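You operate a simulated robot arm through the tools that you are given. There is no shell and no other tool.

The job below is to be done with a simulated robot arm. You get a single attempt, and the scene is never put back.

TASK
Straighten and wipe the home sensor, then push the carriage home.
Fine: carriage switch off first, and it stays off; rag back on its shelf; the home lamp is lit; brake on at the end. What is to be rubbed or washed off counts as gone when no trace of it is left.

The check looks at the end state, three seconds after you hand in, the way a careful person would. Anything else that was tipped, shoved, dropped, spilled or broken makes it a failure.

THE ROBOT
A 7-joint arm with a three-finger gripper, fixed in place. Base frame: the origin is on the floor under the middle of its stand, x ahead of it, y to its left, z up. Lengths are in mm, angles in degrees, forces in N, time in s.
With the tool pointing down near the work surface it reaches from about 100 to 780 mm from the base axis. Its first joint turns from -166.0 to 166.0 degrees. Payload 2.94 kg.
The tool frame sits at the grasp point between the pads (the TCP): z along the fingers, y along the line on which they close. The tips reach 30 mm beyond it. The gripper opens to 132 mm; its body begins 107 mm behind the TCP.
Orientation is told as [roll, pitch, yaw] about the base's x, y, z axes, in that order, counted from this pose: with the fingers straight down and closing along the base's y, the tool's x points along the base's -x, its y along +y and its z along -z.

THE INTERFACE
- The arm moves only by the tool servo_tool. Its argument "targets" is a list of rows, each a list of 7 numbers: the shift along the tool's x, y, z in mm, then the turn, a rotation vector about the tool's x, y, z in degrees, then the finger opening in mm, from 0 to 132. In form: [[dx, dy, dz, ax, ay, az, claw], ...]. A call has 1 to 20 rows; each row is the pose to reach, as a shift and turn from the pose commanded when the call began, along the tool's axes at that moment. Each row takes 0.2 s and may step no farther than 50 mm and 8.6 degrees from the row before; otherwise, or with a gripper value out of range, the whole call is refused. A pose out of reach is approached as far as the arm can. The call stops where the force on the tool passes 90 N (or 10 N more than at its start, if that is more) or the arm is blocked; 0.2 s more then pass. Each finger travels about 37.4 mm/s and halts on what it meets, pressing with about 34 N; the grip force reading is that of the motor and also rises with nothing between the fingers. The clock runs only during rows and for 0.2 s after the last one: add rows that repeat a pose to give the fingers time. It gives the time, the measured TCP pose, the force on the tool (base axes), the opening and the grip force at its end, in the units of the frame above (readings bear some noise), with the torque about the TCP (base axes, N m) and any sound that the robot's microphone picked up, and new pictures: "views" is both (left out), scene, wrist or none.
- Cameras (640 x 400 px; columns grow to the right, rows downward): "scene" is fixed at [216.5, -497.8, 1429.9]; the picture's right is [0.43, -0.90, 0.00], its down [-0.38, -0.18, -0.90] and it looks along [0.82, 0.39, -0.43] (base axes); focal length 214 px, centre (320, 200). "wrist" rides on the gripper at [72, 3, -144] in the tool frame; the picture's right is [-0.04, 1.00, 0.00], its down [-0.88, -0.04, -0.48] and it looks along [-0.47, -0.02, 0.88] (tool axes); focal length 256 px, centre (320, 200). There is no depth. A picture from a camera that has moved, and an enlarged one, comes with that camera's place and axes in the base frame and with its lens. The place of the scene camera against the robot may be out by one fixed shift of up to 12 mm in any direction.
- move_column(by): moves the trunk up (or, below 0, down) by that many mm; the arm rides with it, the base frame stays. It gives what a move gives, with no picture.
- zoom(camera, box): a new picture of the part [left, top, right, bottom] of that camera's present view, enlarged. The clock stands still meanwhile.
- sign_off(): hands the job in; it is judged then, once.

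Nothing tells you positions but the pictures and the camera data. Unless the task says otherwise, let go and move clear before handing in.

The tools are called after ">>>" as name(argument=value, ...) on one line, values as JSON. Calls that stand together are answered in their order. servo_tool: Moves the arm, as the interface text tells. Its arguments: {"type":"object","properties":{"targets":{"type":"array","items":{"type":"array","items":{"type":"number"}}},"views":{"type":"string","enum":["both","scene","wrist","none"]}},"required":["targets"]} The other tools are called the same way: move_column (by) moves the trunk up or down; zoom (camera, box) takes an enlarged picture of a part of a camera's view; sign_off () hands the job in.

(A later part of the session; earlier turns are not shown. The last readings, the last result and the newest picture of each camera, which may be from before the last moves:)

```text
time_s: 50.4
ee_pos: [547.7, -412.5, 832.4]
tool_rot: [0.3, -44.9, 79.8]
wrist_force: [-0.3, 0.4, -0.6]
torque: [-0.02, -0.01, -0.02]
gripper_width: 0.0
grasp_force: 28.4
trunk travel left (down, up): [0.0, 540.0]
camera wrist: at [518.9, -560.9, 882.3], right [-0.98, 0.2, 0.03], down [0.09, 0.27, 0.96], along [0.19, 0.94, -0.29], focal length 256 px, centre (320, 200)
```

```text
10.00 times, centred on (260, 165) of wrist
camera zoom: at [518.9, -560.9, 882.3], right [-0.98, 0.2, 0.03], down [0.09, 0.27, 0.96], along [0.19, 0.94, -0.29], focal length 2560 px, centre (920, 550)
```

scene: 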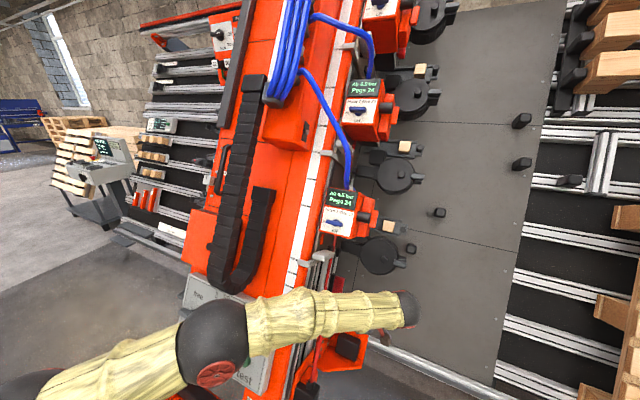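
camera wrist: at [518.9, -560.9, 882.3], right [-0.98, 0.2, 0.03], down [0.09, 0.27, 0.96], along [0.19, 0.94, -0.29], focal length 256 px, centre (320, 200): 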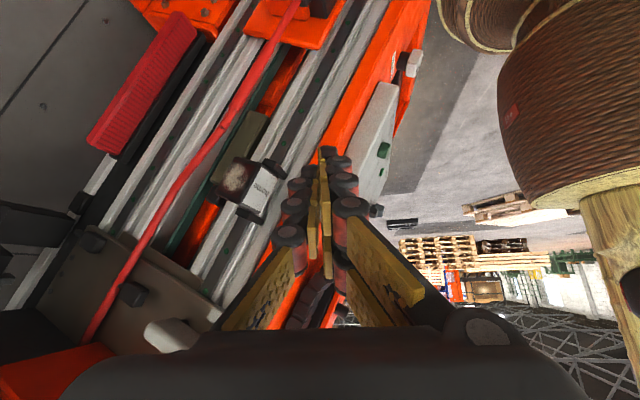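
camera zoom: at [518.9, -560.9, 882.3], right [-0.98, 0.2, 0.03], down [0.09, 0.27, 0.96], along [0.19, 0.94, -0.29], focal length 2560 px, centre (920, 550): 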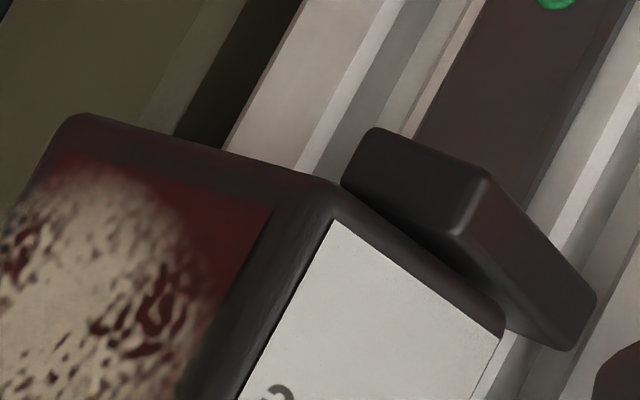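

The label corners triangulate to a 16° twist, and the block pivots near its front between the prongs, so pushing its dirty face can't straighten it. Pressing the label's beam-side (+y) edge straight inward can, so I'll swing round to the front.

>>> servo_tool(targets=[[-9, 0.8, 11.4, 4.9, 0.4, 5.4, 0], [-17.9, 1.5, 22.8, 9.8, 0.7, 10.7, 0], [-26.9, 2.3, 34.3, 14.7, 1.1, 16.1, 0], [-35.9, 3, 45.7, 19.6, 1.5, 21.4, 0], [-44.8, 3.8, 57.1, 24.5, 1.9, 26.8, 0], [-53.8, 4.5, 68.5, 29.4, 2.2, 32.1, 0], [-62.7, 5.3, 79.9, 34.3, 2.6, 37.5, 0], [-71.7, 6, 91.3, 39.2, 3, 42.8, 0], [-80.7, 6.8, 102.8, 44.1, 3.4, 48.2, 0], [-89.6, 7.5, 114.2, 49, 3.7, 53.5, 0], [-98.6, 8.3, 125.6, 53.9, 4.1, 58.9, 0], [-98.6, 8.3, 125.6, 53.9, 4.1, 58.9, 0]])

>>> zoom(camera="wrist", box=[240, 100, 400, 240])

```text
time_s: 53.0
ee_pos: [567.4, -256.0, 813.2]
tool_rot: [0.0, -39.7, 0.0]
wrist_force: [0.0, 0.0, 0.4]
torque: [0.0, 0.0, -0.01]
gripper_width: 0.2
grasp_force: 28.5
trunk travel left (down, up): [0.0, 540.0]
camera wrist: at [419.6, -251.1, 876.9], right [0.03, 1.0, 0.03], down [0.37, -0.04, 0.93], along [0.93, -0.02, -0.37], focal length 256 px, centre (320, 200)
```

scene: 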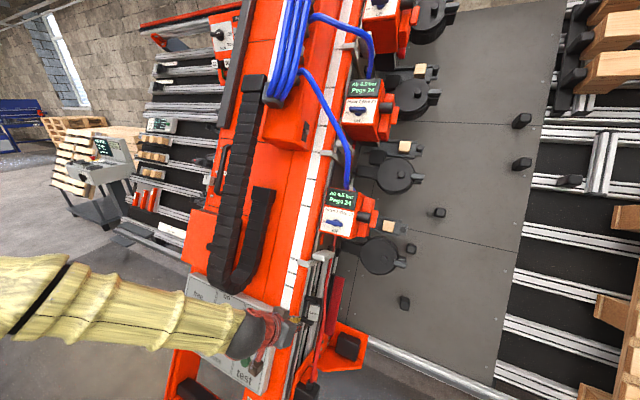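
wrist: 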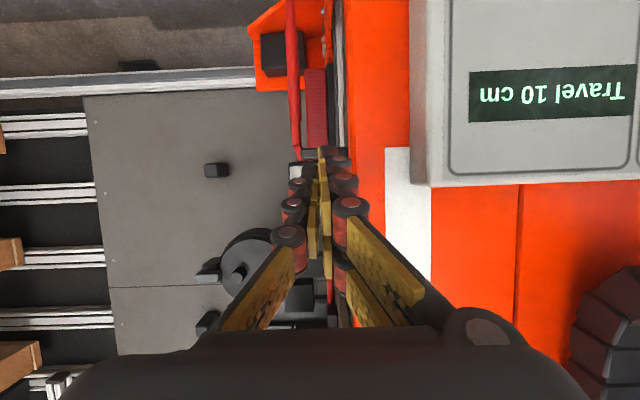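

```text
2.86 times, centred on (320, 170) of wrist
camera zoom: at [419.6, -251.1, 876.9], right [0.03, 1.0, 0.03], down [0.37, -0.04, 0.93], along [0.93, -0.02, -0.37], focal length 731 px, centre (320, 286)
```

zoom: 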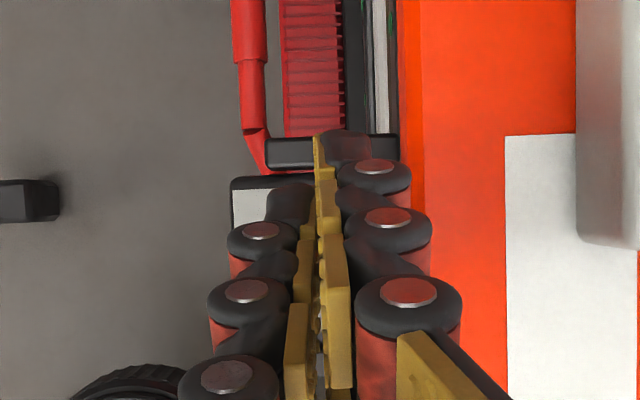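

>>> servo_tool(targets=[[-7, -3, 16.6, 0, 0, 0, 0], [-14, -3, 33.2, 0, 0, 0, 0], [-19.4, -3, 46.1, 0, 0, 0, 0], [-19.4, -3, 46.1, 0, 0, 0, 0]])

>>> zoom(camera="scene", box=[285, 280, 345, 340])

>>> zoom(camera="wrist", box=[240, 100, 400, 240])

```text
time_s: 54.0
ee_pos: [611.8, -256.9, 789.9]
tool_rot: [0.1, -39.7, 0.1]
wrist_force: [0.3, 0.5, -0.3]
torque: [0.01, 0.03, 0.03]
gripper_width: 0.2
grasp_force: 28.5
trunk travel left (down, up): [0.0, 540.0]
camera wrist: at [464.4, -254.0, 853.9], right [0.03, 1.0, 0.03], down [0.37, -0.04, 0.93], along [0.93, -0.02, -0.37], focal length 256 px, centre (320, 200)
```

scene: 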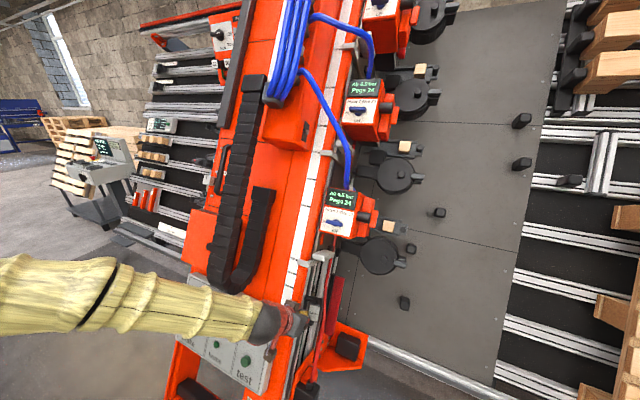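
wrist: 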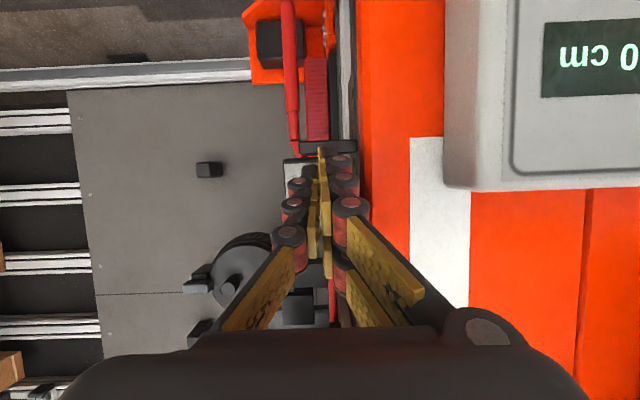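

```text
6.67 times, centred on (315, 310) of scene
camera zoom: at [216.5, -497.8, 1429.9], right [0.43, -0.9, 0.0], down [-0.38, -0.18, -0.9], along [0.82, 0.39, -0.43], focal length 1430 px, centre (353, -533)
```

zoom: 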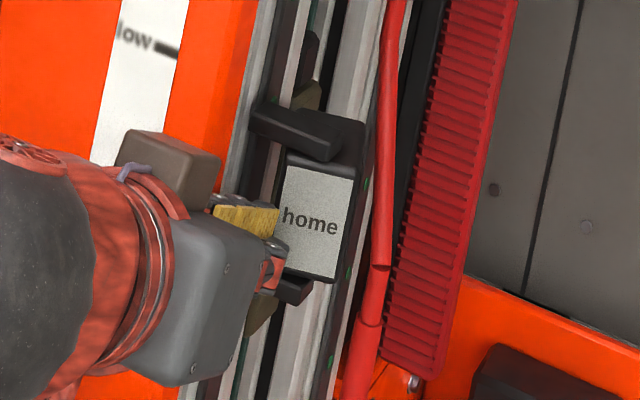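

```text
2.86 times, centred on (320, 170) of wrist
camera zoom: at [464.4, -254.0, 853.9], right [0.03, 1.0, 0.03], down [0.37, -0.04, 0.93], along [0.93, -0.02, -0.37], focal length 731 px, centre (320, 286)
```

zoom: 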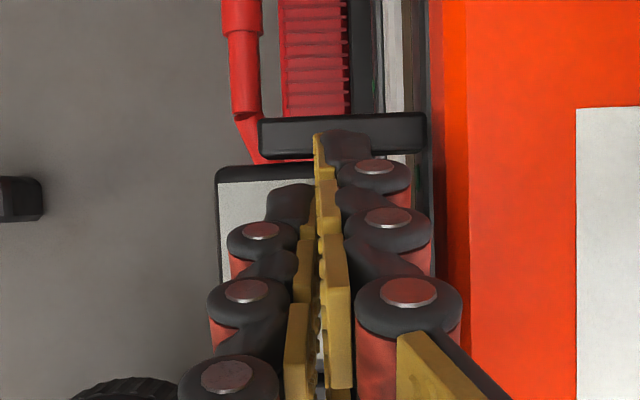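

>>> servo_tool(targets=[[-1.6, 0, 3.7, 0, 0, 0, 0], [-3.1, 0, 7.4, 0, 0, 0, 0], [-4.3, 0, 10.1, 0, 0, 0, 0], [-4.3, 0, 10.1, 0, 0, 0, 0]], views="none")

```text
time_s: 55.0
ee_pos: [620.5, -255.6, 785.5]
tool_rot: [0.2, -39.9, 0.3]
wrist_force: [-13.7, 16.7, 9.5]
torque: [0.12, -0.25, 0.57]
gripper_width: 0.0
grasp_force: 28.6
trunk travel left (down, up): [0.0, 540.0]
```

>>> servo_tool(targets=[[2, 0, -4.6, 0, 0, 0, 0], [2, -5, -4.6, 0, 0, 0, 0], [0, -5, 0, 0, 0, 0, 0], [-0.8, -5, 1.8, 0, 0, 0, 0], [-1.2, -5, 2.8, 0, 0, 0, 0], [-1.2, -5, 2.8, 0, 0, 0, 0]], views="none")

```text
time_s: 56.4
ee_pos: [621.2, -261.7, 785.4]
tool_rot: [0.1, -39.9, 0.1]
wrist_force: [-27.0, 7.5, 15.0]
torque: [0.13, -0.4, 0.34]
gripper_width: 0.1
grasp_force: 29.0
trunk travel left (down, up): [0.0, 540.0]
```

>>> servo_tool(targets=[[1.2, 0, -2.8, 0, 0, 0, 0], [1.2, 2.5, -2.8, 0, 0, 0, 0], [-0.4, 2.5, 0.9, 0, 0, 0, 0], [-1.2, 2.5, 2.8, 0, 0, 0, 0], [-1.9, 2.5, 4.6, 0, 0, 0, 0], [-1.9, 2.5, 4.6, 0, 0, 0, 0], [-1.9, 2.5, 4.6, 0, 0, 0, 0]], views="none")

>>> zoom(camera="scene", box=[295, 290, 335, 330])

>>> zoom(camera="wrist", box=[240, 100, 400, 240])

```text
time_s: 57.6
ee_pos: [620.8, -262.0, 784.8]
tool_rot: [0.1, -40.0, -0.1]
wrist_force: [-79.0, -4.7, 36.6]
torque: [0.44, -0.8, -0.07]
gripper_width: 0.0
grasp_force: 28.6
trunk travel left (down, up): [0.0, 540.0]
stopped in row 6: the force on the tool passed its limit at 93 N (the readings are from after the stop); the commanded pose is now the measured one
```

```text
10.00 times, centred on (315, 310) of scene
camera zoom: at [216.5, -497.8, 1429.9], right [0.43, -0.9, 0.0], down [-0.38, -0.18, -0.9], along [0.82, 0.39, -0.43], focal length 2145 px, centre (370, -900)
```

zoom: 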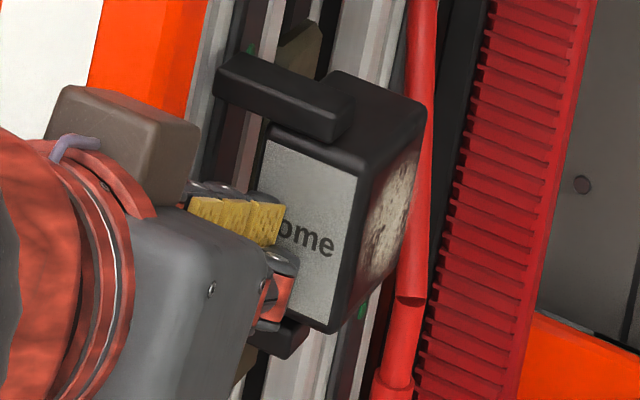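

```text
2.86 times, centred on (320, 170) of wrist
camera zoom: at [474.4, -257.5, 848.4], right [0.03, 1.0, 0.03], down [0.37, -0.04, 0.93], along [0.93, -0.02, -0.37], focal length 731 px, centre (320, 286)
```

zoom: 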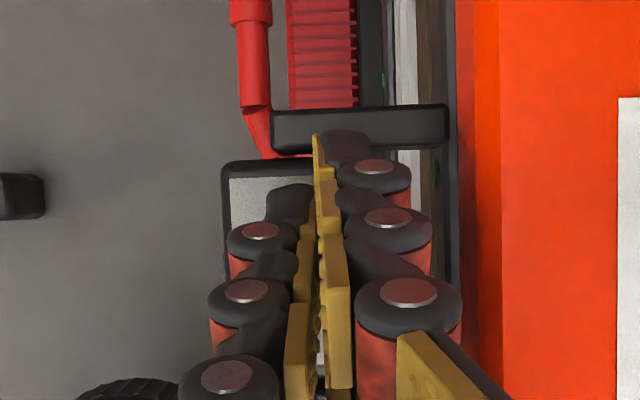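

It turned: the scene camera now sees the grimy face on its right side. I'll back straight out and measure the new angle.

>>> servo_tool(targets=[[5.8, 0, -13.8, 0, 0, 0, 0], [15.6, 0, -36.8, 0, 0, 0, 0], [25.3, 0, -59.9, 0, 0, 0, 0], [25.3, 0, -59.9, 0, 0, 0, 0]], views="wrist")

>>> zoom(camera="scene", box=[295, 290, 335, 330])

```text
time_s: 58.6
ee_pos: [569.7, -261.6, 810.5]
tool_rot: [0.0, -39.7, 0.0]
wrist_force: [0.9, -0.2, 0.5]
torque: [-0.02, 0.01, 0.02]
gripper_width: 0.1
grasp_force: 28.6
trunk travel left (down, up): [0.0, 540.0]
camera wrist: at [423.1, -256.6, 874.8], right [0.03, 1.0, 0.03], down [0.37, -0.04, 0.93], along [0.93, -0.02, -0.37], focal length 256 px, centre (320, 200)
```

wrist: 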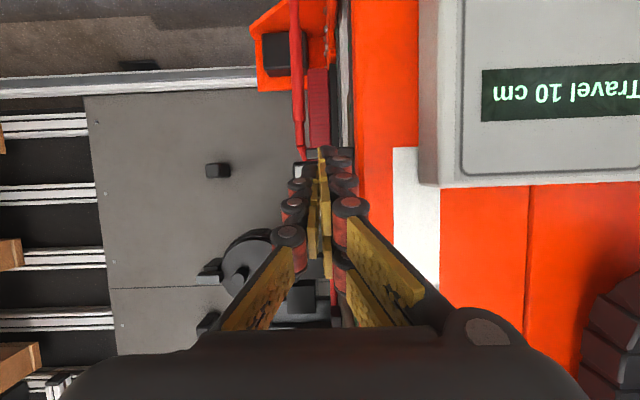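

```text
10.00 times, centred on (315, 310) of scene
camera zoom: at [216.5, -497.8, 1429.9], right [0.43, -0.9, 0.0], down [-0.38, -0.18, -0.9], along [0.82, 0.39, -0.43], focal length 2145 px, centre (370, -900)
```

zoom: 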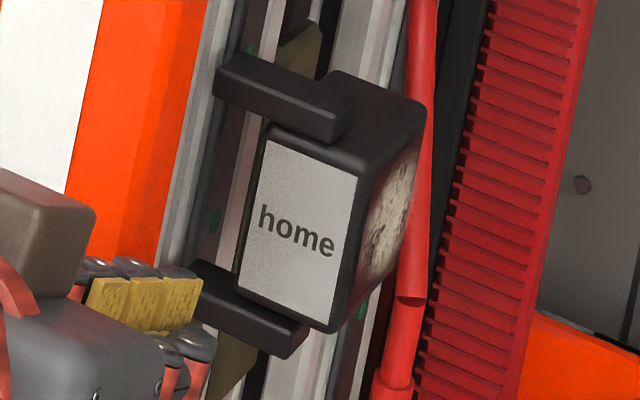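

>>> servo_tool(targets=[[0, -35, -5, 0, 0, 0, 0], [0, -70, -10, 0, 0, 0, 0], [0, -70, -10, 0, 0, 0, 0]], views="wrist")

>>> zoom(camera="wrist", box=[340, 130, 420, 220])

```text
time_s: 59.4
ee_pos: [563.4, -331.6, 817.9]
tool_rot: [0.0, -39.7, 0.0]
wrist_force: [0.1, 0.2, -0.7]
torque: [-0.01, -0.01, 0.02]
gripper_width: 0.2
grasp_force: 28.8
trunk travel left (down, up): [0.0, 540.0]
camera wrist: at [416.4, -327.3, 882.4], right [0.03, 1.0, 0.03], down [0.37, -0.04, 0.93], along [0.93, -0.02, -0.37], focal length 256 px, centre (320, 200)
```

wrist: 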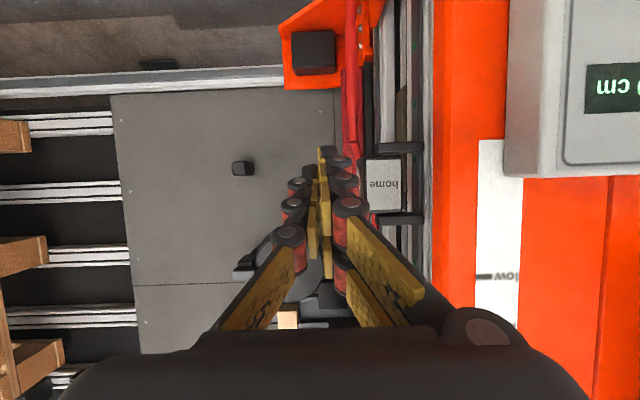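

```text
4.44 times, centred on (380, 175) of wrist
camera zoom: at [416.4, -327.3, 882.4], right [0.03, 1.0, 0.03], down [0.37, -0.04, 0.93], along [0.93, -0.02, -0.37], focal length 1138 px, centre (53, 311)
```

zoom: 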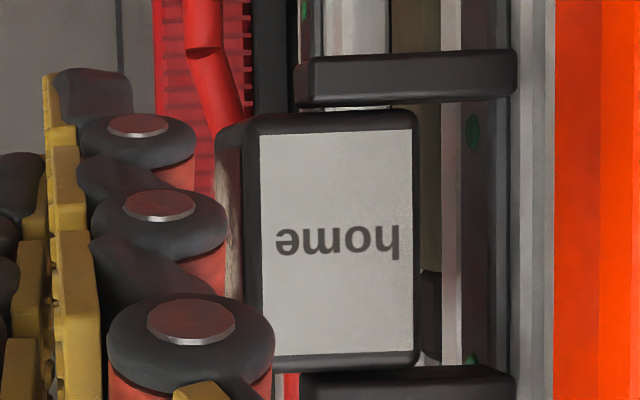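

>>> zoom(camera="wrist", box=[355, 145, 415, 205])

>>> zoom(camera="scene", box=[300, 295, 330, 325])

```text
6.67 times, centred on (385, 175) of wrist
camera zoom: at [416.4, -327.3, 882.4], right [0.03, 1.0, 0.03], down [0.37, -0.04, 0.93], along [0.93, -0.02, -0.37], focal length 1707 px, centre (-113, 367)
```

zoom: 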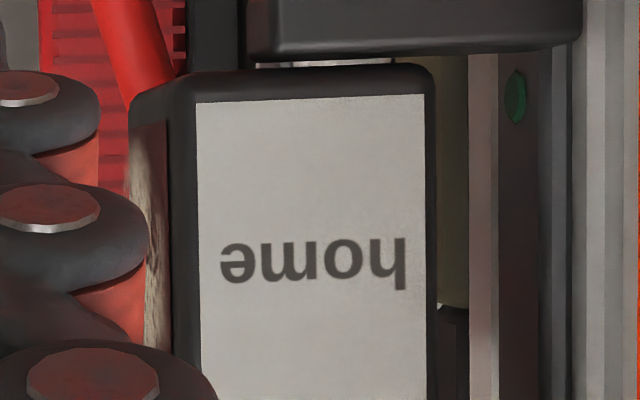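

```text
13.33 times, centred on (315, 310) of scene
camera zoom: at [216.5, -497.8, 1429.9], right [0.43, -0.9, 0.0], down [-0.38, -0.18, -0.9], along [0.82, 0.39, -0.43], focal length 2860 px, centre (387, -1267)
```

zoom: 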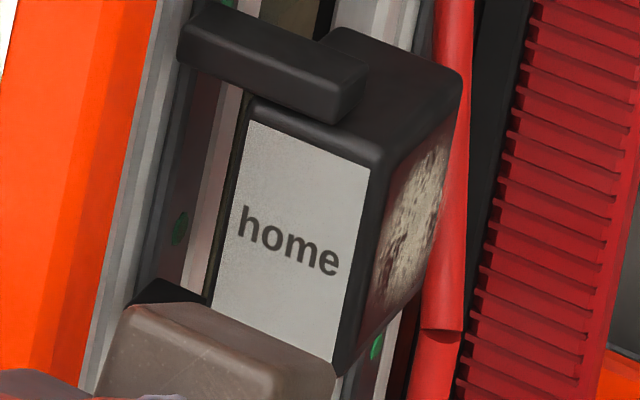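

The label edges now run parallel to the prongs, so the sensor is straight. Next is the rag on Shelf 1 on the +y side, and I'll go back in front of the panel below the chain to get there.

>>> servo_tool(targets=[[31.4, 20.4, -10.5, 0, 3.7, 0, 0], [62.8, 40.8, -21, 0, 7.4, 0, 0], [94.1, 61.2, -31.5, 0, 11, 0, 0], [125.5, 81.6, -42, 0, 14.7, 0, 0], [125.5, 81.6, -42, 0, 14.7, 0, 0]], views="scene")

>>> zoom(camera="scene", box=[300, 295, 330, 325])

```text
time_s: 60.6
ee_pos: [440.0, -248.0, 770.9]
tool_rot: [0.1, -25.0, 0.1]
wrist_force: [0.3, 0.1, 0.3]
torque: [0.03, -0.03, 0.04]
gripper_width: 0.0
grasp_force: 28.2
trunk travel left (down, up): [0.0, 540.0]
```

scene: 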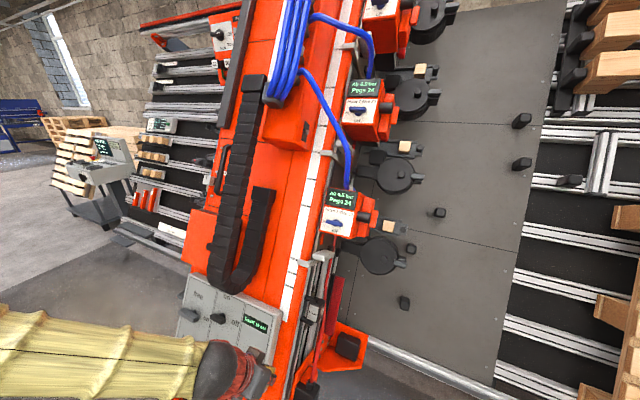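

```text
13.33 times, centred on (315, 310) of scene
camera zoom: at [216.5, -497.8, 1429.9], right [0.43, -0.9, 0.0], down [-0.38, -0.18, -0.9], along [0.82, 0.39, -0.43], focal length 2860 px, centre (387, -1267)
```

zoom: 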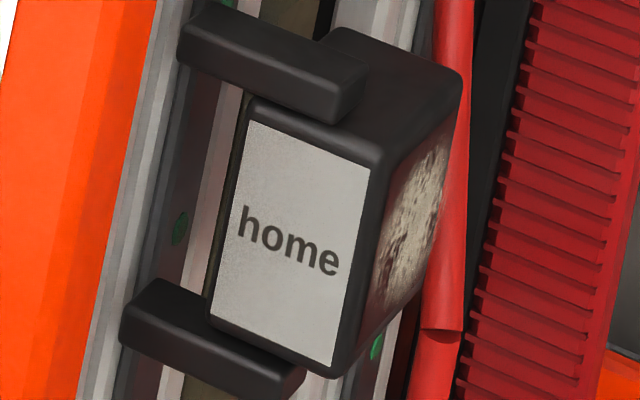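

>>> servo_tool(targets=[[0.8, 45.3, -0.9, 0, 1.1, 0, 0], [1.6, 90.7, -1.7, 0, 2.2, 0, 0], [2.5, 136, -2.6, 0, 3.3, 0, 0], [3.3, 181.3, -3.5, 0, 4.4, 0, 0], [4.1, 226.7, -4.3, 0, 5.6, 0, 0], [4.9, 272, -5.2, 0, 6.7, 0, 0], [5.8, 317.3, -6.1, 0, 7.8, 0, 0], [6.6, 362.7, -6.9, 0, 8.9, 0, 0], [7.4, 408, -7.8, 0, 10, 0, 0], [7.4, 408, -7.8, 0, 10, 0, 0]])

```text
time_s: 62.8
ee_pos: [428.8, 159.5, 774.6]
tool_rot: [0.0, -15.0, 0.1]
wrist_force: [0.7, -0.3, -0.1]
torque: [0.03, 0.01, -0.02]
gripper_width: 0.0
grasp_force: 28.7
trunk travel left (down, up): [0.0, 540.0]
camera wrist: at [321.7, 163.5, 894.8], right [0.04, 1.0, 0.01], down [0.73, -0.04, 0.69], along [0.69, -0.02, -0.73], focal length 256 px, centre (320, 200)
```

scene: 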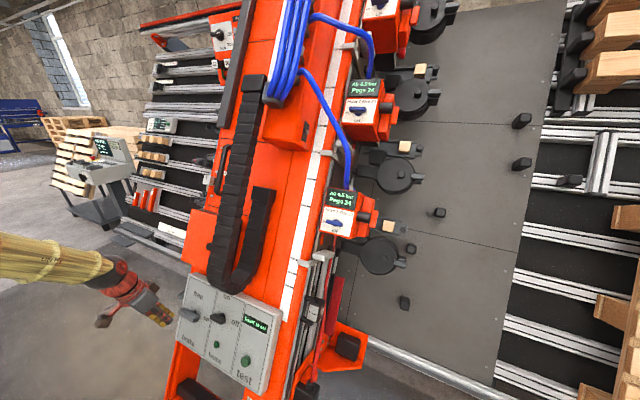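
wrist: 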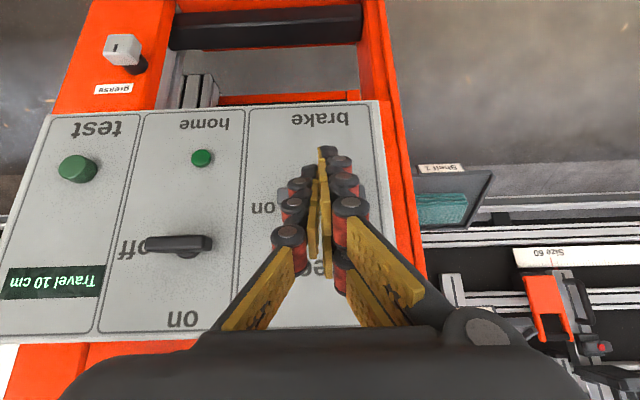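

>>> servo_tool(targets=[[-15, 28.4, -27.6, 0, 0.8, 0, 20], [-31, 56.8, -27.6, 0, 1.7, 0, 40], [-46.6, 85.3, -15, 0, 2.5, 0, 60], [-62.1, 113.7, -8, 0, 3.3, 0, 80], [-77.7, 142.1, -4, 0, 4.2, 0, 100], [-94.7, 170.5, -0.9, 0, 5, 0, 120], [-94.7, 170.5, -0.9, 0, 5, 0, 132], [-94.7, 170.5, -0.9, 0, 5, 0, 132], [-94.7, 170.5, -0.9, 0, 5, 0, 132], [-94.7, 170.5, -0.9, 0, 5, 0, 132]])

>>> zoom(camera="wrist", box=[240, 60, 420, 200])

```text
time_s: 65.0
ee_pos: [519.9, 329.6, 801.2]
tool_rot: [0.1, -9.9, 0.1]
wrist_force: [-0.1, 0.0, 0.4]
torque: [0.04, 0.0, -0.04]
gripper_width: 131.8
grasp_force: 0.1
trunk travel left (down, up): [0.0, 540.0]
camera wrist: at [424.8, 333.3, 929.3], right [0.04, 1.0, 0.01], down [0.78, -0.04, 0.62], along [0.62, -0.02, -0.78], focal length 256 px, centre (320, 200)
```

scene: 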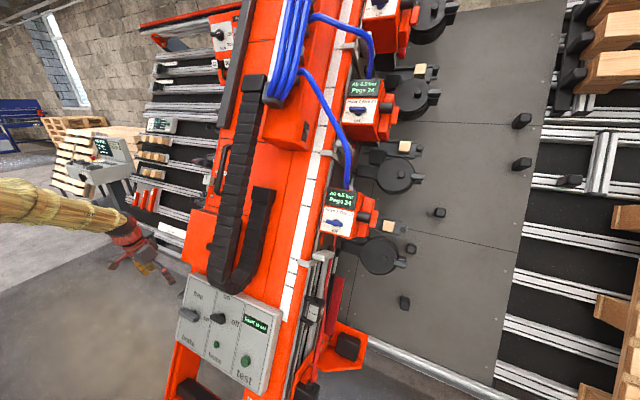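
wrist: 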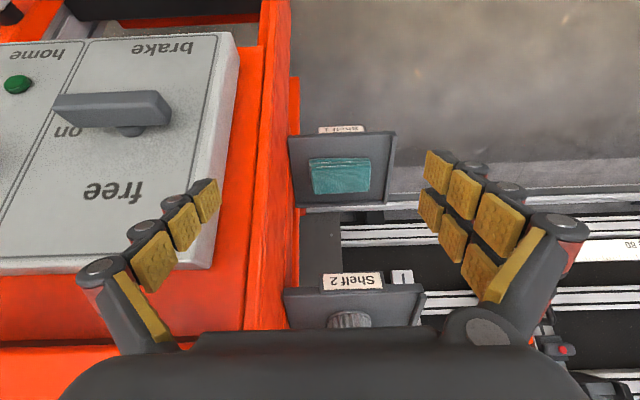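

```text
2.86 times, centred on (330, 130) of wrist
camera zoom: at [424.8, 333.3, 929.3], right [0.04, 1.0, 0.01], down [0.78, -0.04, 0.62], along [0.62, -0.02, -0.78], focal length 731 px, centre (291, 400)
```

zoom: 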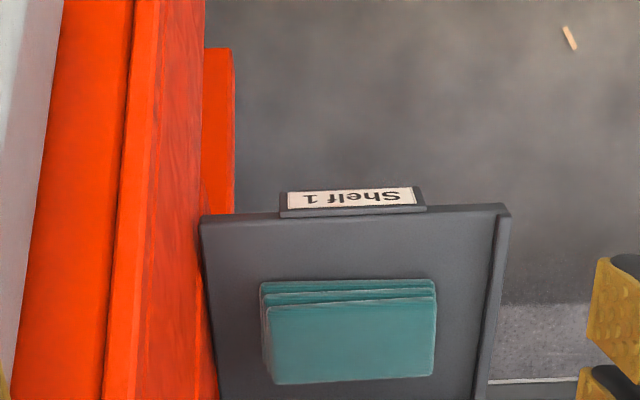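

The rag is a folded teal cloth on Shelf 1 at about x 624–690, y 313–410, z 560–577. Shelf 2 sits above and behind it, and the beam's side is at y≈278. I'll shift to y≈365 first, then come down over it with the fingers opened just wide enough.

>>> servo_tool(targets=[[0, 17.5, 0, 0, 0, 0, 110], [0, 35, 0, 0, 0, 0, 110], [-21, 35, 39.5, 0, -1.3, 0, 110], [-42, 35, 78.9, 0, -2.6, 0, 110], [-63.1, 35, 118.4, 0, -3.8, 0, 110], [-84.1, 35, 157.8, 0, -5.1, 0, 110], [-84.1, 35, 157.8, 0, -5.1, 0, 110]])

>>> zoom(camera="wrist", box=[200, 80, 440, 260])

```text
time_s: 66.6
ee_pos: [629.7, 364.3, 659.8]
tool_rot: [0.0, -15.1, 0.2]
wrist_force: [0.4, -0.6, -0.4]
torque: [0.02, 0.0, 0.03]
gripper_width: 109.8
grasp_force: 0.0
trunk travel left (down, up): [0.0, 540.0]
camera wrist: at [523.6, 368.6, 779.6], right [0.04, 1.0, 0.01], down [0.72, -0.04, 0.69], along [0.69, -0.02, -0.73], focal length 256 px, centre (320, 200)
```

scene: 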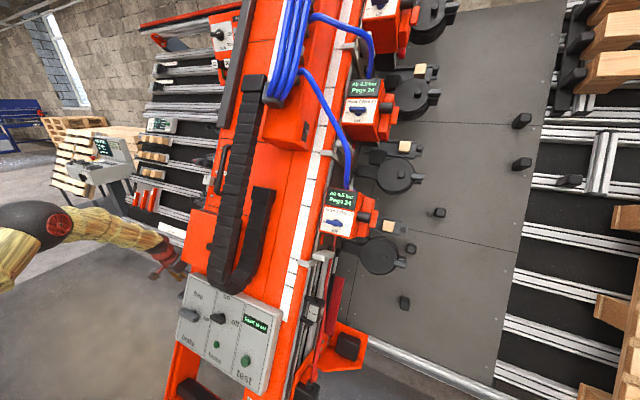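
wrist: 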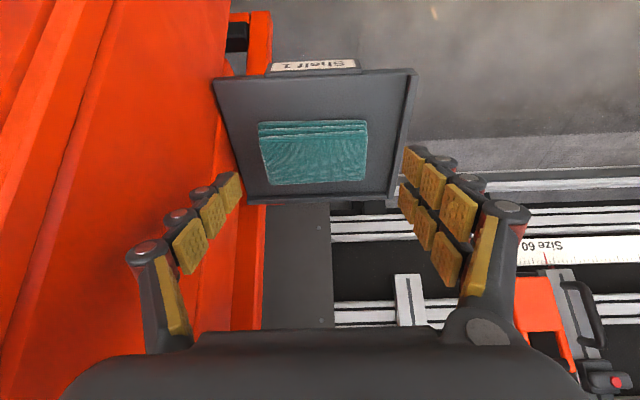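

```text
2.22 times, centred on (320, 170) of wrist
camera zoom: at [523.6, 368.6, 779.6], right [0.04, 1.0, 0.01], down [0.72, -0.04, 0.69], along [0.69, -0.02, -0.73], focal length 569 px, centre (320, 267)
```

zoom: 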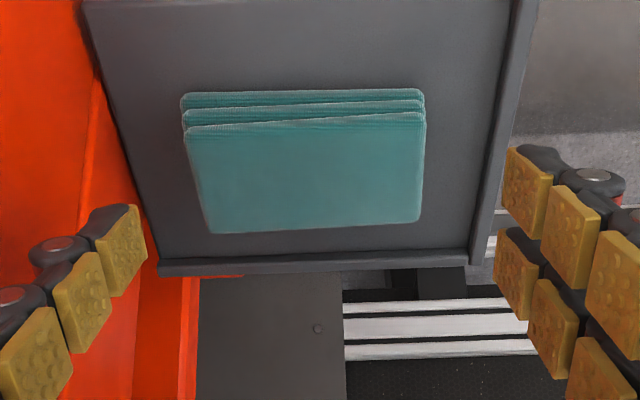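

>>> servo_tool(targets=[[-1.1, 0, 17.6, 0, 0, 0, 110], [-2.2, 0, 35.2, 0, 0, 0, 110], [-3.2, 0, 52.8, 0, 0, 0, 110], [-3.8, 0, 62, 0, 0, 0, 110], [-4.3, 0, 68, 0, 0, 0, 110], [-4.3, 0, 68, 0, 0, 0, 110]])

>>> zoom(camera="wrist", box=[200, 80, 440, 260])

```text
time_s: 68.0
ee_pos: [650.5, 364.1, 595.6]
tool_rot: [0.1, -15.1, 0.0]
wrist_force: [0.3, -0.1, -0.6]
torque: [0.0, -0.03, -0.01]
gripper_width: 109.9
grasp_force: 0.1
trunk travel left (down, up): [0.0, 540.0]
camera wrist: at [545.2, 369.0, 714.9], right [0.04, 1.0, 0.01], down [0.72, -0.04, 0.69], along [0.69, -0.02, -0.73], focal length 256 px, centre (320, 200)
```

scene: 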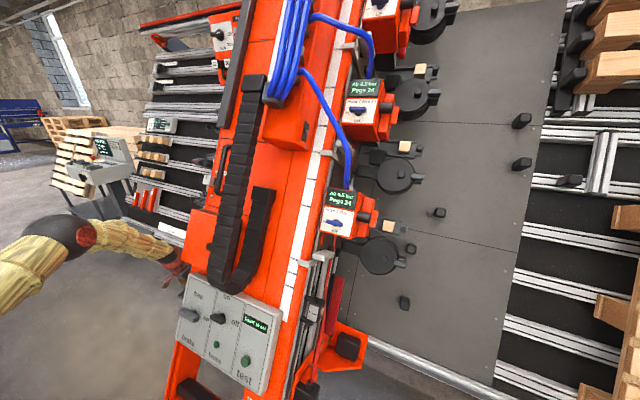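
wrist: 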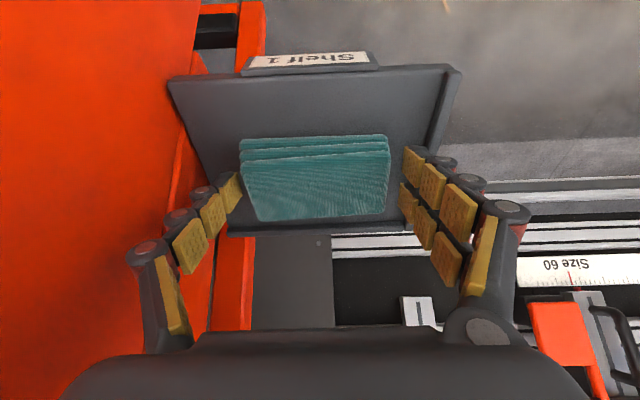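

```text
2.22 times, centred on (320, 170) of wrist
camera zoom: at [545.2, 369.0, 714.9], right [0.04, 1.0, 0.01], down [0.72, -0.04, 0.69], along [0.69, -0.02, -0.73], focal length 569 px, centre (320, 267)
```

zoom: 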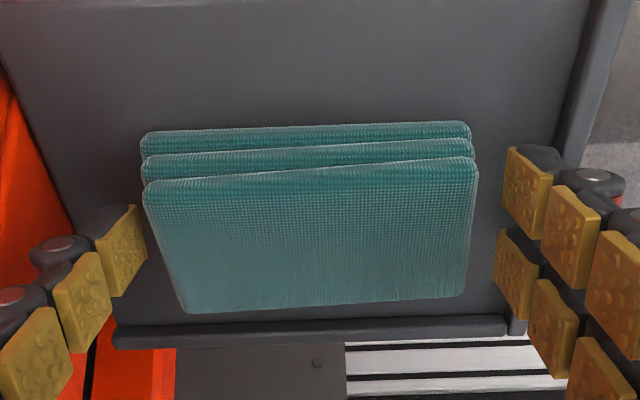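

>>> servo_tool(targets=[[0, 0, 3, 0, 0, 0, 110], [0, 0, 3, 0, 0, 0, 95], [0, 0, 3, 0, 0, 0, 80], [0, 0, 3, 0, 0, 0, 80], [0, 0, 3, 0, 0, 0, 80], [0, 0, 3, 0, 0, 0, 80]])

>>> zoom(camera="wrist", box=[200, 80, 440, 260])

```text
time_s: 69.4
ee_pos: [653.1, 365.4, 592.7]
tool_rot: [0.1, -15.0, 0.1]
wrist_force: [-0.1, -0.9, 1.7]
torque: [-0.1, 0.01, -0.02]
gripper_width: 98.7
grasp_force: 34.0
trunk travel left (down, up): [0.0, 540.0]
camera wrist: at [546.1, 369.1, 712.2], right [0.04, 1.0, 0.01], down [0.72, -0.04, 0.69], along [0.69, -0.02, -0.73], focal length 256 px, centre (320, 200)
```

scene: 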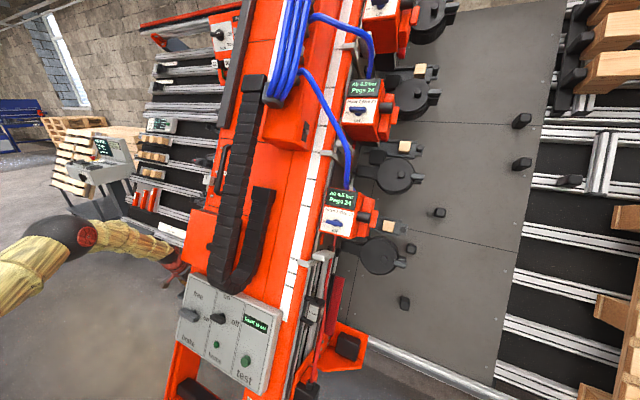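
wrist: 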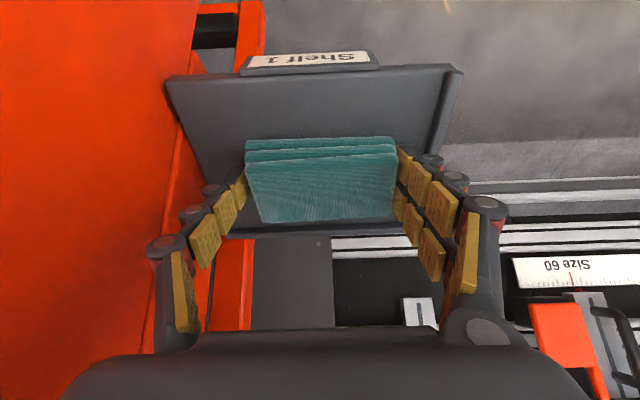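

```text
2.22 times, centred on (320, 170) of wrist
camera zoom: at [546.1, 369.1, 712.2], right [0.04, 1.0, 0.01], down [0.72, -0.04, 0.69], along [0.69, -0.02, -0.73], focal length 569 px, centre (320, 267)
```

zoom: 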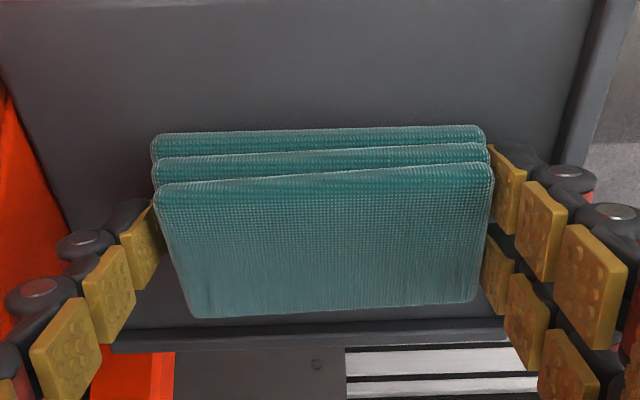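

The cloth is gripped at 98.7 mm wide with 34 N. I'll lift it a little and check that it comes along.

>>> servo_tool(targets=[[0, 0, -10, 0, 0, 0, 80], [0, 0, -25, 0, 0, 0, 80], [0, 0, -45, 0, 0, 0, 80], [0, 0, -45, 0, 0, 0, 80]], views="wrist")

>>> zoom(camera="wrist", box=[200, 80, 440, 260])

```text
time_s: 70.4
ee_pos: [639.8, 364.9, 635.5]
tool_rot: [0.0, -15.1, 0.1]
wrist_force: [-0.4, 0.2, 0.3]
torque: [0.01, 0.01, 0.01]
gripper_width: 99.3
grasp_force: 33.5
trunk travel left (down, up): [0.0, 540.0]
camera wrist: at [533.7, 369.0, 755.3], right [0.04, 1.0, 0.01], down [0.72, -0.04, 0.69], along [0.69, -0.02, -0.73], focal length 256 px, centre (320, 200)
```

wrist: 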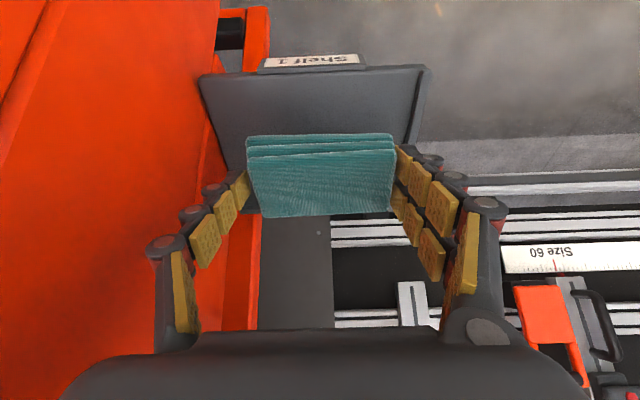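

```text
2.22 times, centred on (320, 170) of wrist
camera zoom: at [533.7, 369.0, 755.3], right [0.04, 1.0, 0.01], down [0.72, -0.04, 0.69], along [0.69, -0.02, -0.73], focal length 569 px, centre (320, 267)
```

zoom: 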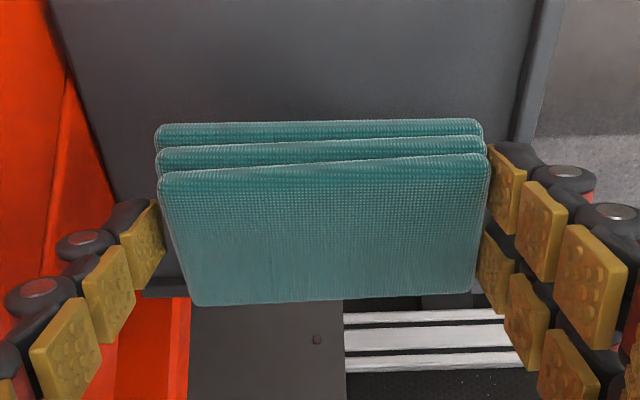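

The cloth holds firmly. I'll carry it back out from under Shelf 2, then across in front of the panel to the sensor side.

>>> servo_tool(targets=[[14.6, 0, -38, 0, 0, 0, 80], [29.2, 0, -76, 0, 0, 0, 80], [43.9, 0, -114, 0, 0, 0, 80], [58.5, 0, -152, 0, 0, 0, 80], [73.1, 0, -189.9, 0, 0, 0, 80], [73.1, 0, -189.9, 0, 0, 0, 80]], views="wrist")

```text
time_s: 71.8
ee_pos: [520.7, 364.3, 800.4]
tool_rot: [0.1, -15.0, 0.1]
wrist_force: [-0.6, 0.1, -0.6]
torque: [0.01, 0.02, 0.0]
gripper_width: 99.0
grasp_force: 34.2
trunk travel left (down, up): [0.0, 540.0]
camera wrist: at [413.6, 368.3, 920.5], right [0.04, 1.0, 0.01], down [0.72, -0.04, 0.69], along [0.69, -0.02, -0.73], focal length 256 px, centre (320, 200)
```

wrist: 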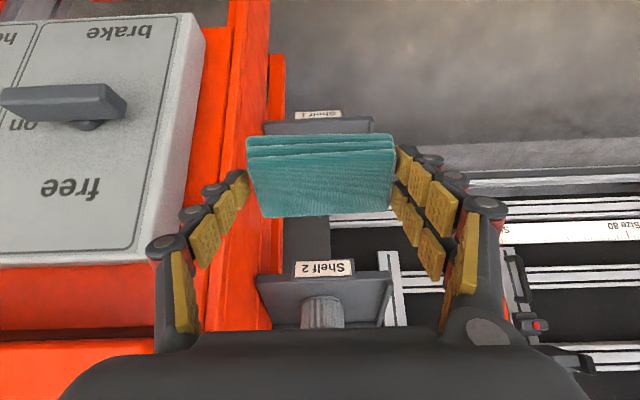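

>>> servo_tool(targets=[[18.7, -40.9, -1.8, 0, 0, 0, 80], [37.4, -81.7, -3.6, 0, 0, 0, 80], [56.1, -122.6, -5.5, 0, 0, 0, 80], [74.8, -163.4, -7.3, 0, 0, 0, 80], [93.5, -204.3, -9.1, 0, 0, 0, 80], [93.1, -249.9, -9, 0, 0, 0, 80], [92.6, -295.4, -8.9, 0, 0, 0, 80], [92.2, -341, -8.8, 0, 0, 0, 80], [91.8, -386.5, -8.7, 0, 0, 0, 80], [91.3, -432.1, -8.6, 0, 0, 0, 80], [90.9, -477.6, -8.4, 0, 0, 0, 80], [90.5, -523.2, -8.3, 0, 0, 0, 80], [90, -568.7, -8.2, 0, 0, 0, 80], [89.6, -614.3, -8.1, 0, 0, 0, 80], [89.6, -614.3, -8.1, 0, 0, 0, 80]])

```text
time_s: 75.0
ee_pos: [432.8, -251.1, 782.4]
tool_rot: [0.1, -15.1, 0.2]
wrist_force: [1.0, -0.1, -0.6]
torque: [0.0, 0.02, -0.01]
gripper_width: 99.0
grasp_force: 34.0
trunk travel left (down, up): [0.0, 540.0]
camera wrist: at [326.1, -246.7, 903.1], right [0.04, 1.0, 0.01], down [0.72, -0.04, 0.69], along [0.69, -0.02, -0.73], focal length 256 px, centre (320, 200)
```

scene: 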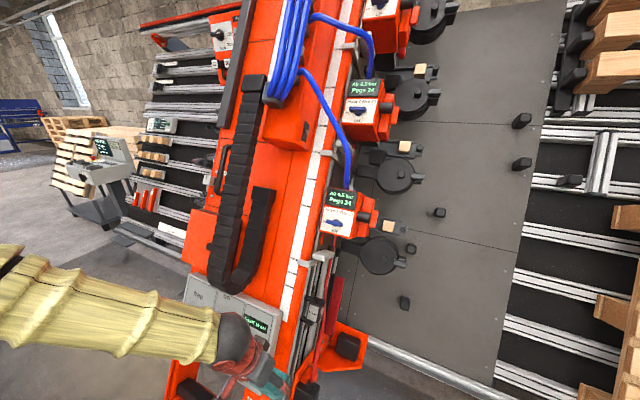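
wrist: 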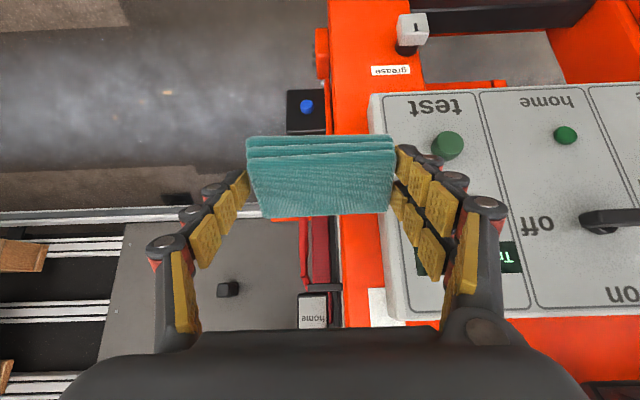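

>>> servo_tool(targets=[[-17.8, -13.8, 1, -3.2, -1.5, -6.2, 80], [-35.7, -27.5, 2, -6.4, -3, -12.4, 80], [-53.5, -41.3, 3, -9.6, -4.5, -18.6, 80], [-71.4, -55, 4, -12.9, -6, -24.7, 80], [-89.2, -68.8, 5, -16.1, -7.5, -30.9, 80], [-107, -82.6, 6, -19.3, -9, -37.1, 80], [-124.9, -96.3, 7.1, -22.5, -10.6, -43.3, 80], [-142.7, -110.1, 8.1, -25.7, -12.1, -49.5, 80], [-160.5, -123.9, 9.1, -28.9, -13.6, -55.7, 80], [-178.4, -137.6, 10.1, -32.2, -15.1, -61.8, 80], [-196.2, -151.4, 11.1, -35.4, -16.6, -68, 80], [-214.1, -165.1, 12.1, -38.6, -18.1, -74.2, 80], [-231.9, -178.9, 13.1, -41.8, -19.6, -80.4, 80], [-231.9, -178.9, 13.1, -41.8, -19.6, -80.4, 80]])

>>> zoom(camera="wrist", box=[200, 80, 440, 260])

```text
time_s: 78.0
ee_pos: [651.6, -419.4, 834.0]
tool_rot: [-0.5, -39.9, 90.5]
wrist_force: [-0.3, 0.4, -0.1]
torque: [-0.1, -0.01, 0.0]
gripper_width: 99.1
grasp_force: 33.6
out of reach, approached as far as the arm can: row 13, 14
trunk travel left (down, up): [0.0, 540.0]
camera wrist: at [649.4, -566.6, 897.4], right [-1.0, 0.03, 0.02], down [0.03, 0.37, 0.93], along [0.02, 0.93, -0.37], focal length 256 px, centre (320, 200)
```

scene: 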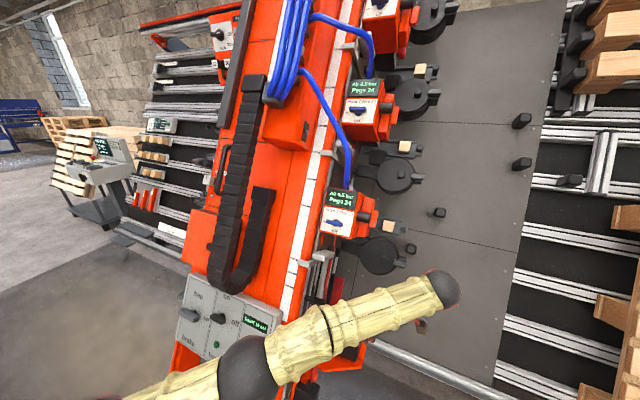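
wrist: 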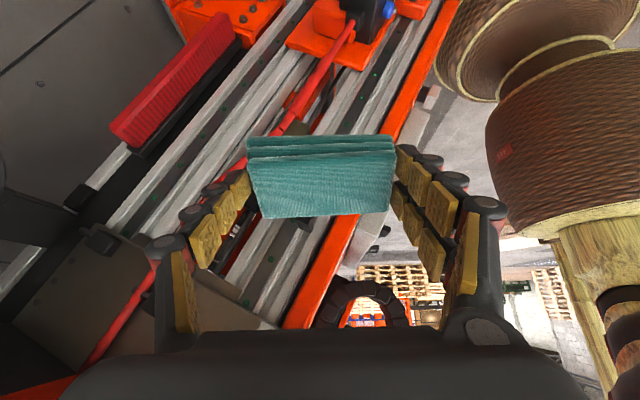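

```text
2.22 times, centred on (320, 170) of wrist
camera zoom: at [649.4, -566.6, 897.4], right [-1.0, 0.03, 0.02], down [0.03, 0.37, 0.93], along [0.02, 0.93, -0.37], focal length 569 px, centre (320, 267)
```

zoom: 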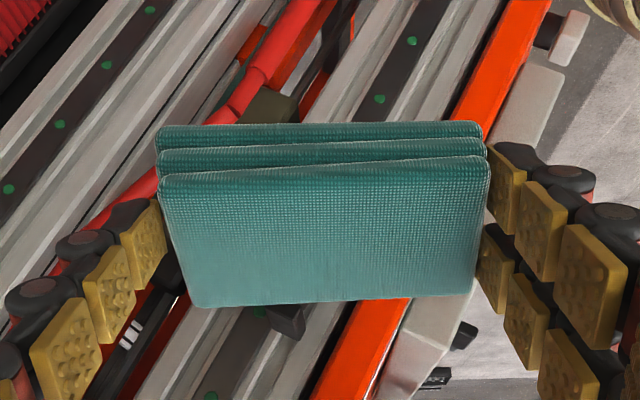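

>>> servo_tool(targets=[[-3.4, -8.3, 24.1, 0, 0, 0, 80], [-6.7, -16.6, 48.3, 0, 0, 0, 80], [-10.1, -24.9, 72.4, 0, 0, 0, 80], [-10.1, -24.9, 72.4, 0, 0, 0, 80], [-10.1, -24.9, 72.4, 0, 0, 0, 80]], views="wrist")

>>> zoom(camera="wrist", box=[200, 80, 440, 260])

```text
time_s: 79.2
ee_pos: [677.6, -364.4, 781.0]
tool_rot: [-0.1, -40.1, 90.1]
wrist_force: [0.3, -0.2, -0.5]
torque: [0.0, -0.01, 0.03]
gripper_width: 98.9
grasp_force: 33.7
trunk travel left (down, up): [0.0, 540.0]
camera wrist: at [674.9, -512.4, 844.3], right [-1.0, 0.03, 0.03], down [0.04, 0.37, 0.93], along [0.02, 0.93, -0.37], focal length 256 px, centre (320, 200)
```

wrist: 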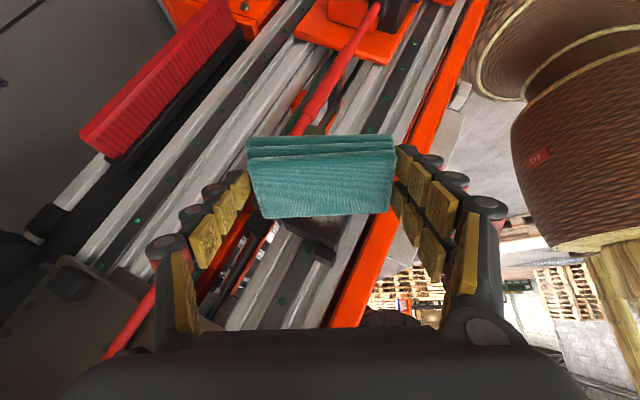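

```text
2.22 times, centred on (320, 170) of wrist
camera zoom: at [674.9, -512.4, 844.3], right [-1.0, 0.03, 0.03], down [0.04, 0.37, 0.93], along [0.02, 0.93, -0.37], focal length 569 px, centre (320, 267)
```

zoom: 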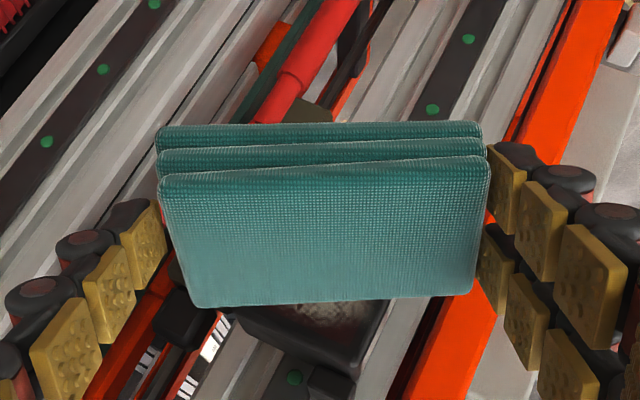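

>>> servo_tool(targets=[[-13.3, -6.2, 0.8, 0, 0, 0, 80], [-26.7, -12.4, 1.6, 0, 0, 0, 80], [-29.8, -12.4, 4.2, 0, 0, 0, 80], [-32.8, -12.4, 6.8, 0, 0, 0, 80], [-32.8, -12.4, 6.8, 0, 0, 0, 80]], views="wrist")

>>> zoom(camera="wrist", box=[200, 80, 440, 260])

```text
time_s: 80.4
ee_pos: [690.4, -336.6, 796.5]
tool_rot: [-0.2, -40.1, 90.2]
wrist_force: [-0.6, 0.6, -0.2]
torque: [-0.03, 0.0, -0.03]
gripper_width: 98.8
grasp_force: 33.5
trunk travel left (down, up): [0.0, 540.0]
camera wrist: at [687.7, -483.2, 860.5], right [-1.0, 0.03, 0.03], down [0.04, 0.37, 0.93], along [0.02, 0.93, -0.37], focal length 256 px, centre (320, 200)
```

wrist: 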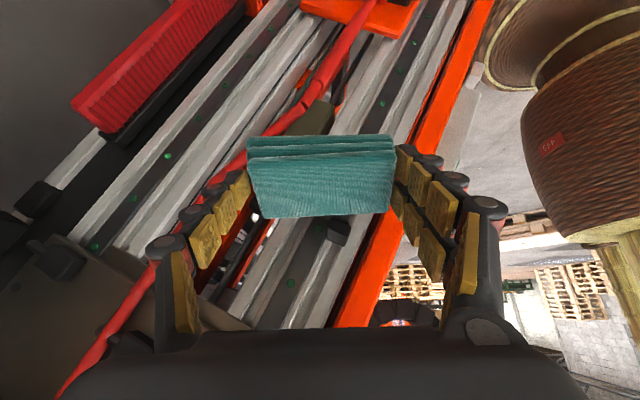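

```text
2.22 times, centred on (320, 170) of wrist
camera zoom: at [687.7, -483.2, 860.5], right [-1.0, 0.03, 0.03], down [0.04, 0.37, 0.93], along [0.02, 0.93, -0.37], focal length 569 px, centre (320, 267)
```

zoom: 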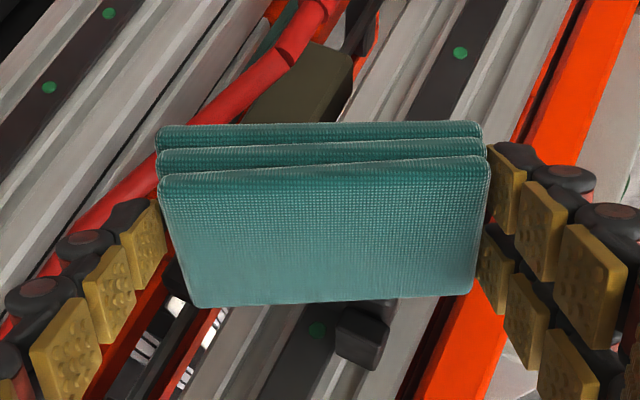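

>>> servo_tool(targets=[[-1.5, 0, 1.3, 0, 0, 0, 80], [-3.1, 0, 2.6, 0, 0, 0, 80], [-3.1, 0, 2.6, 0, 0, 0, 80]], views="none")

```text
time_s: 81.2
ee_pos: [689.1, -334.2, 798.1]
tool_rot: [-0.3, -40.0, 90.2]
wrist_force: [-3.1, -19.0, 3.6]
torque: [-0.19, 0.29, 0.91]
gripper_width: 99.1
grasp_force: 33.9
trunk travel left (down, up): [0.0, 540.0]
```

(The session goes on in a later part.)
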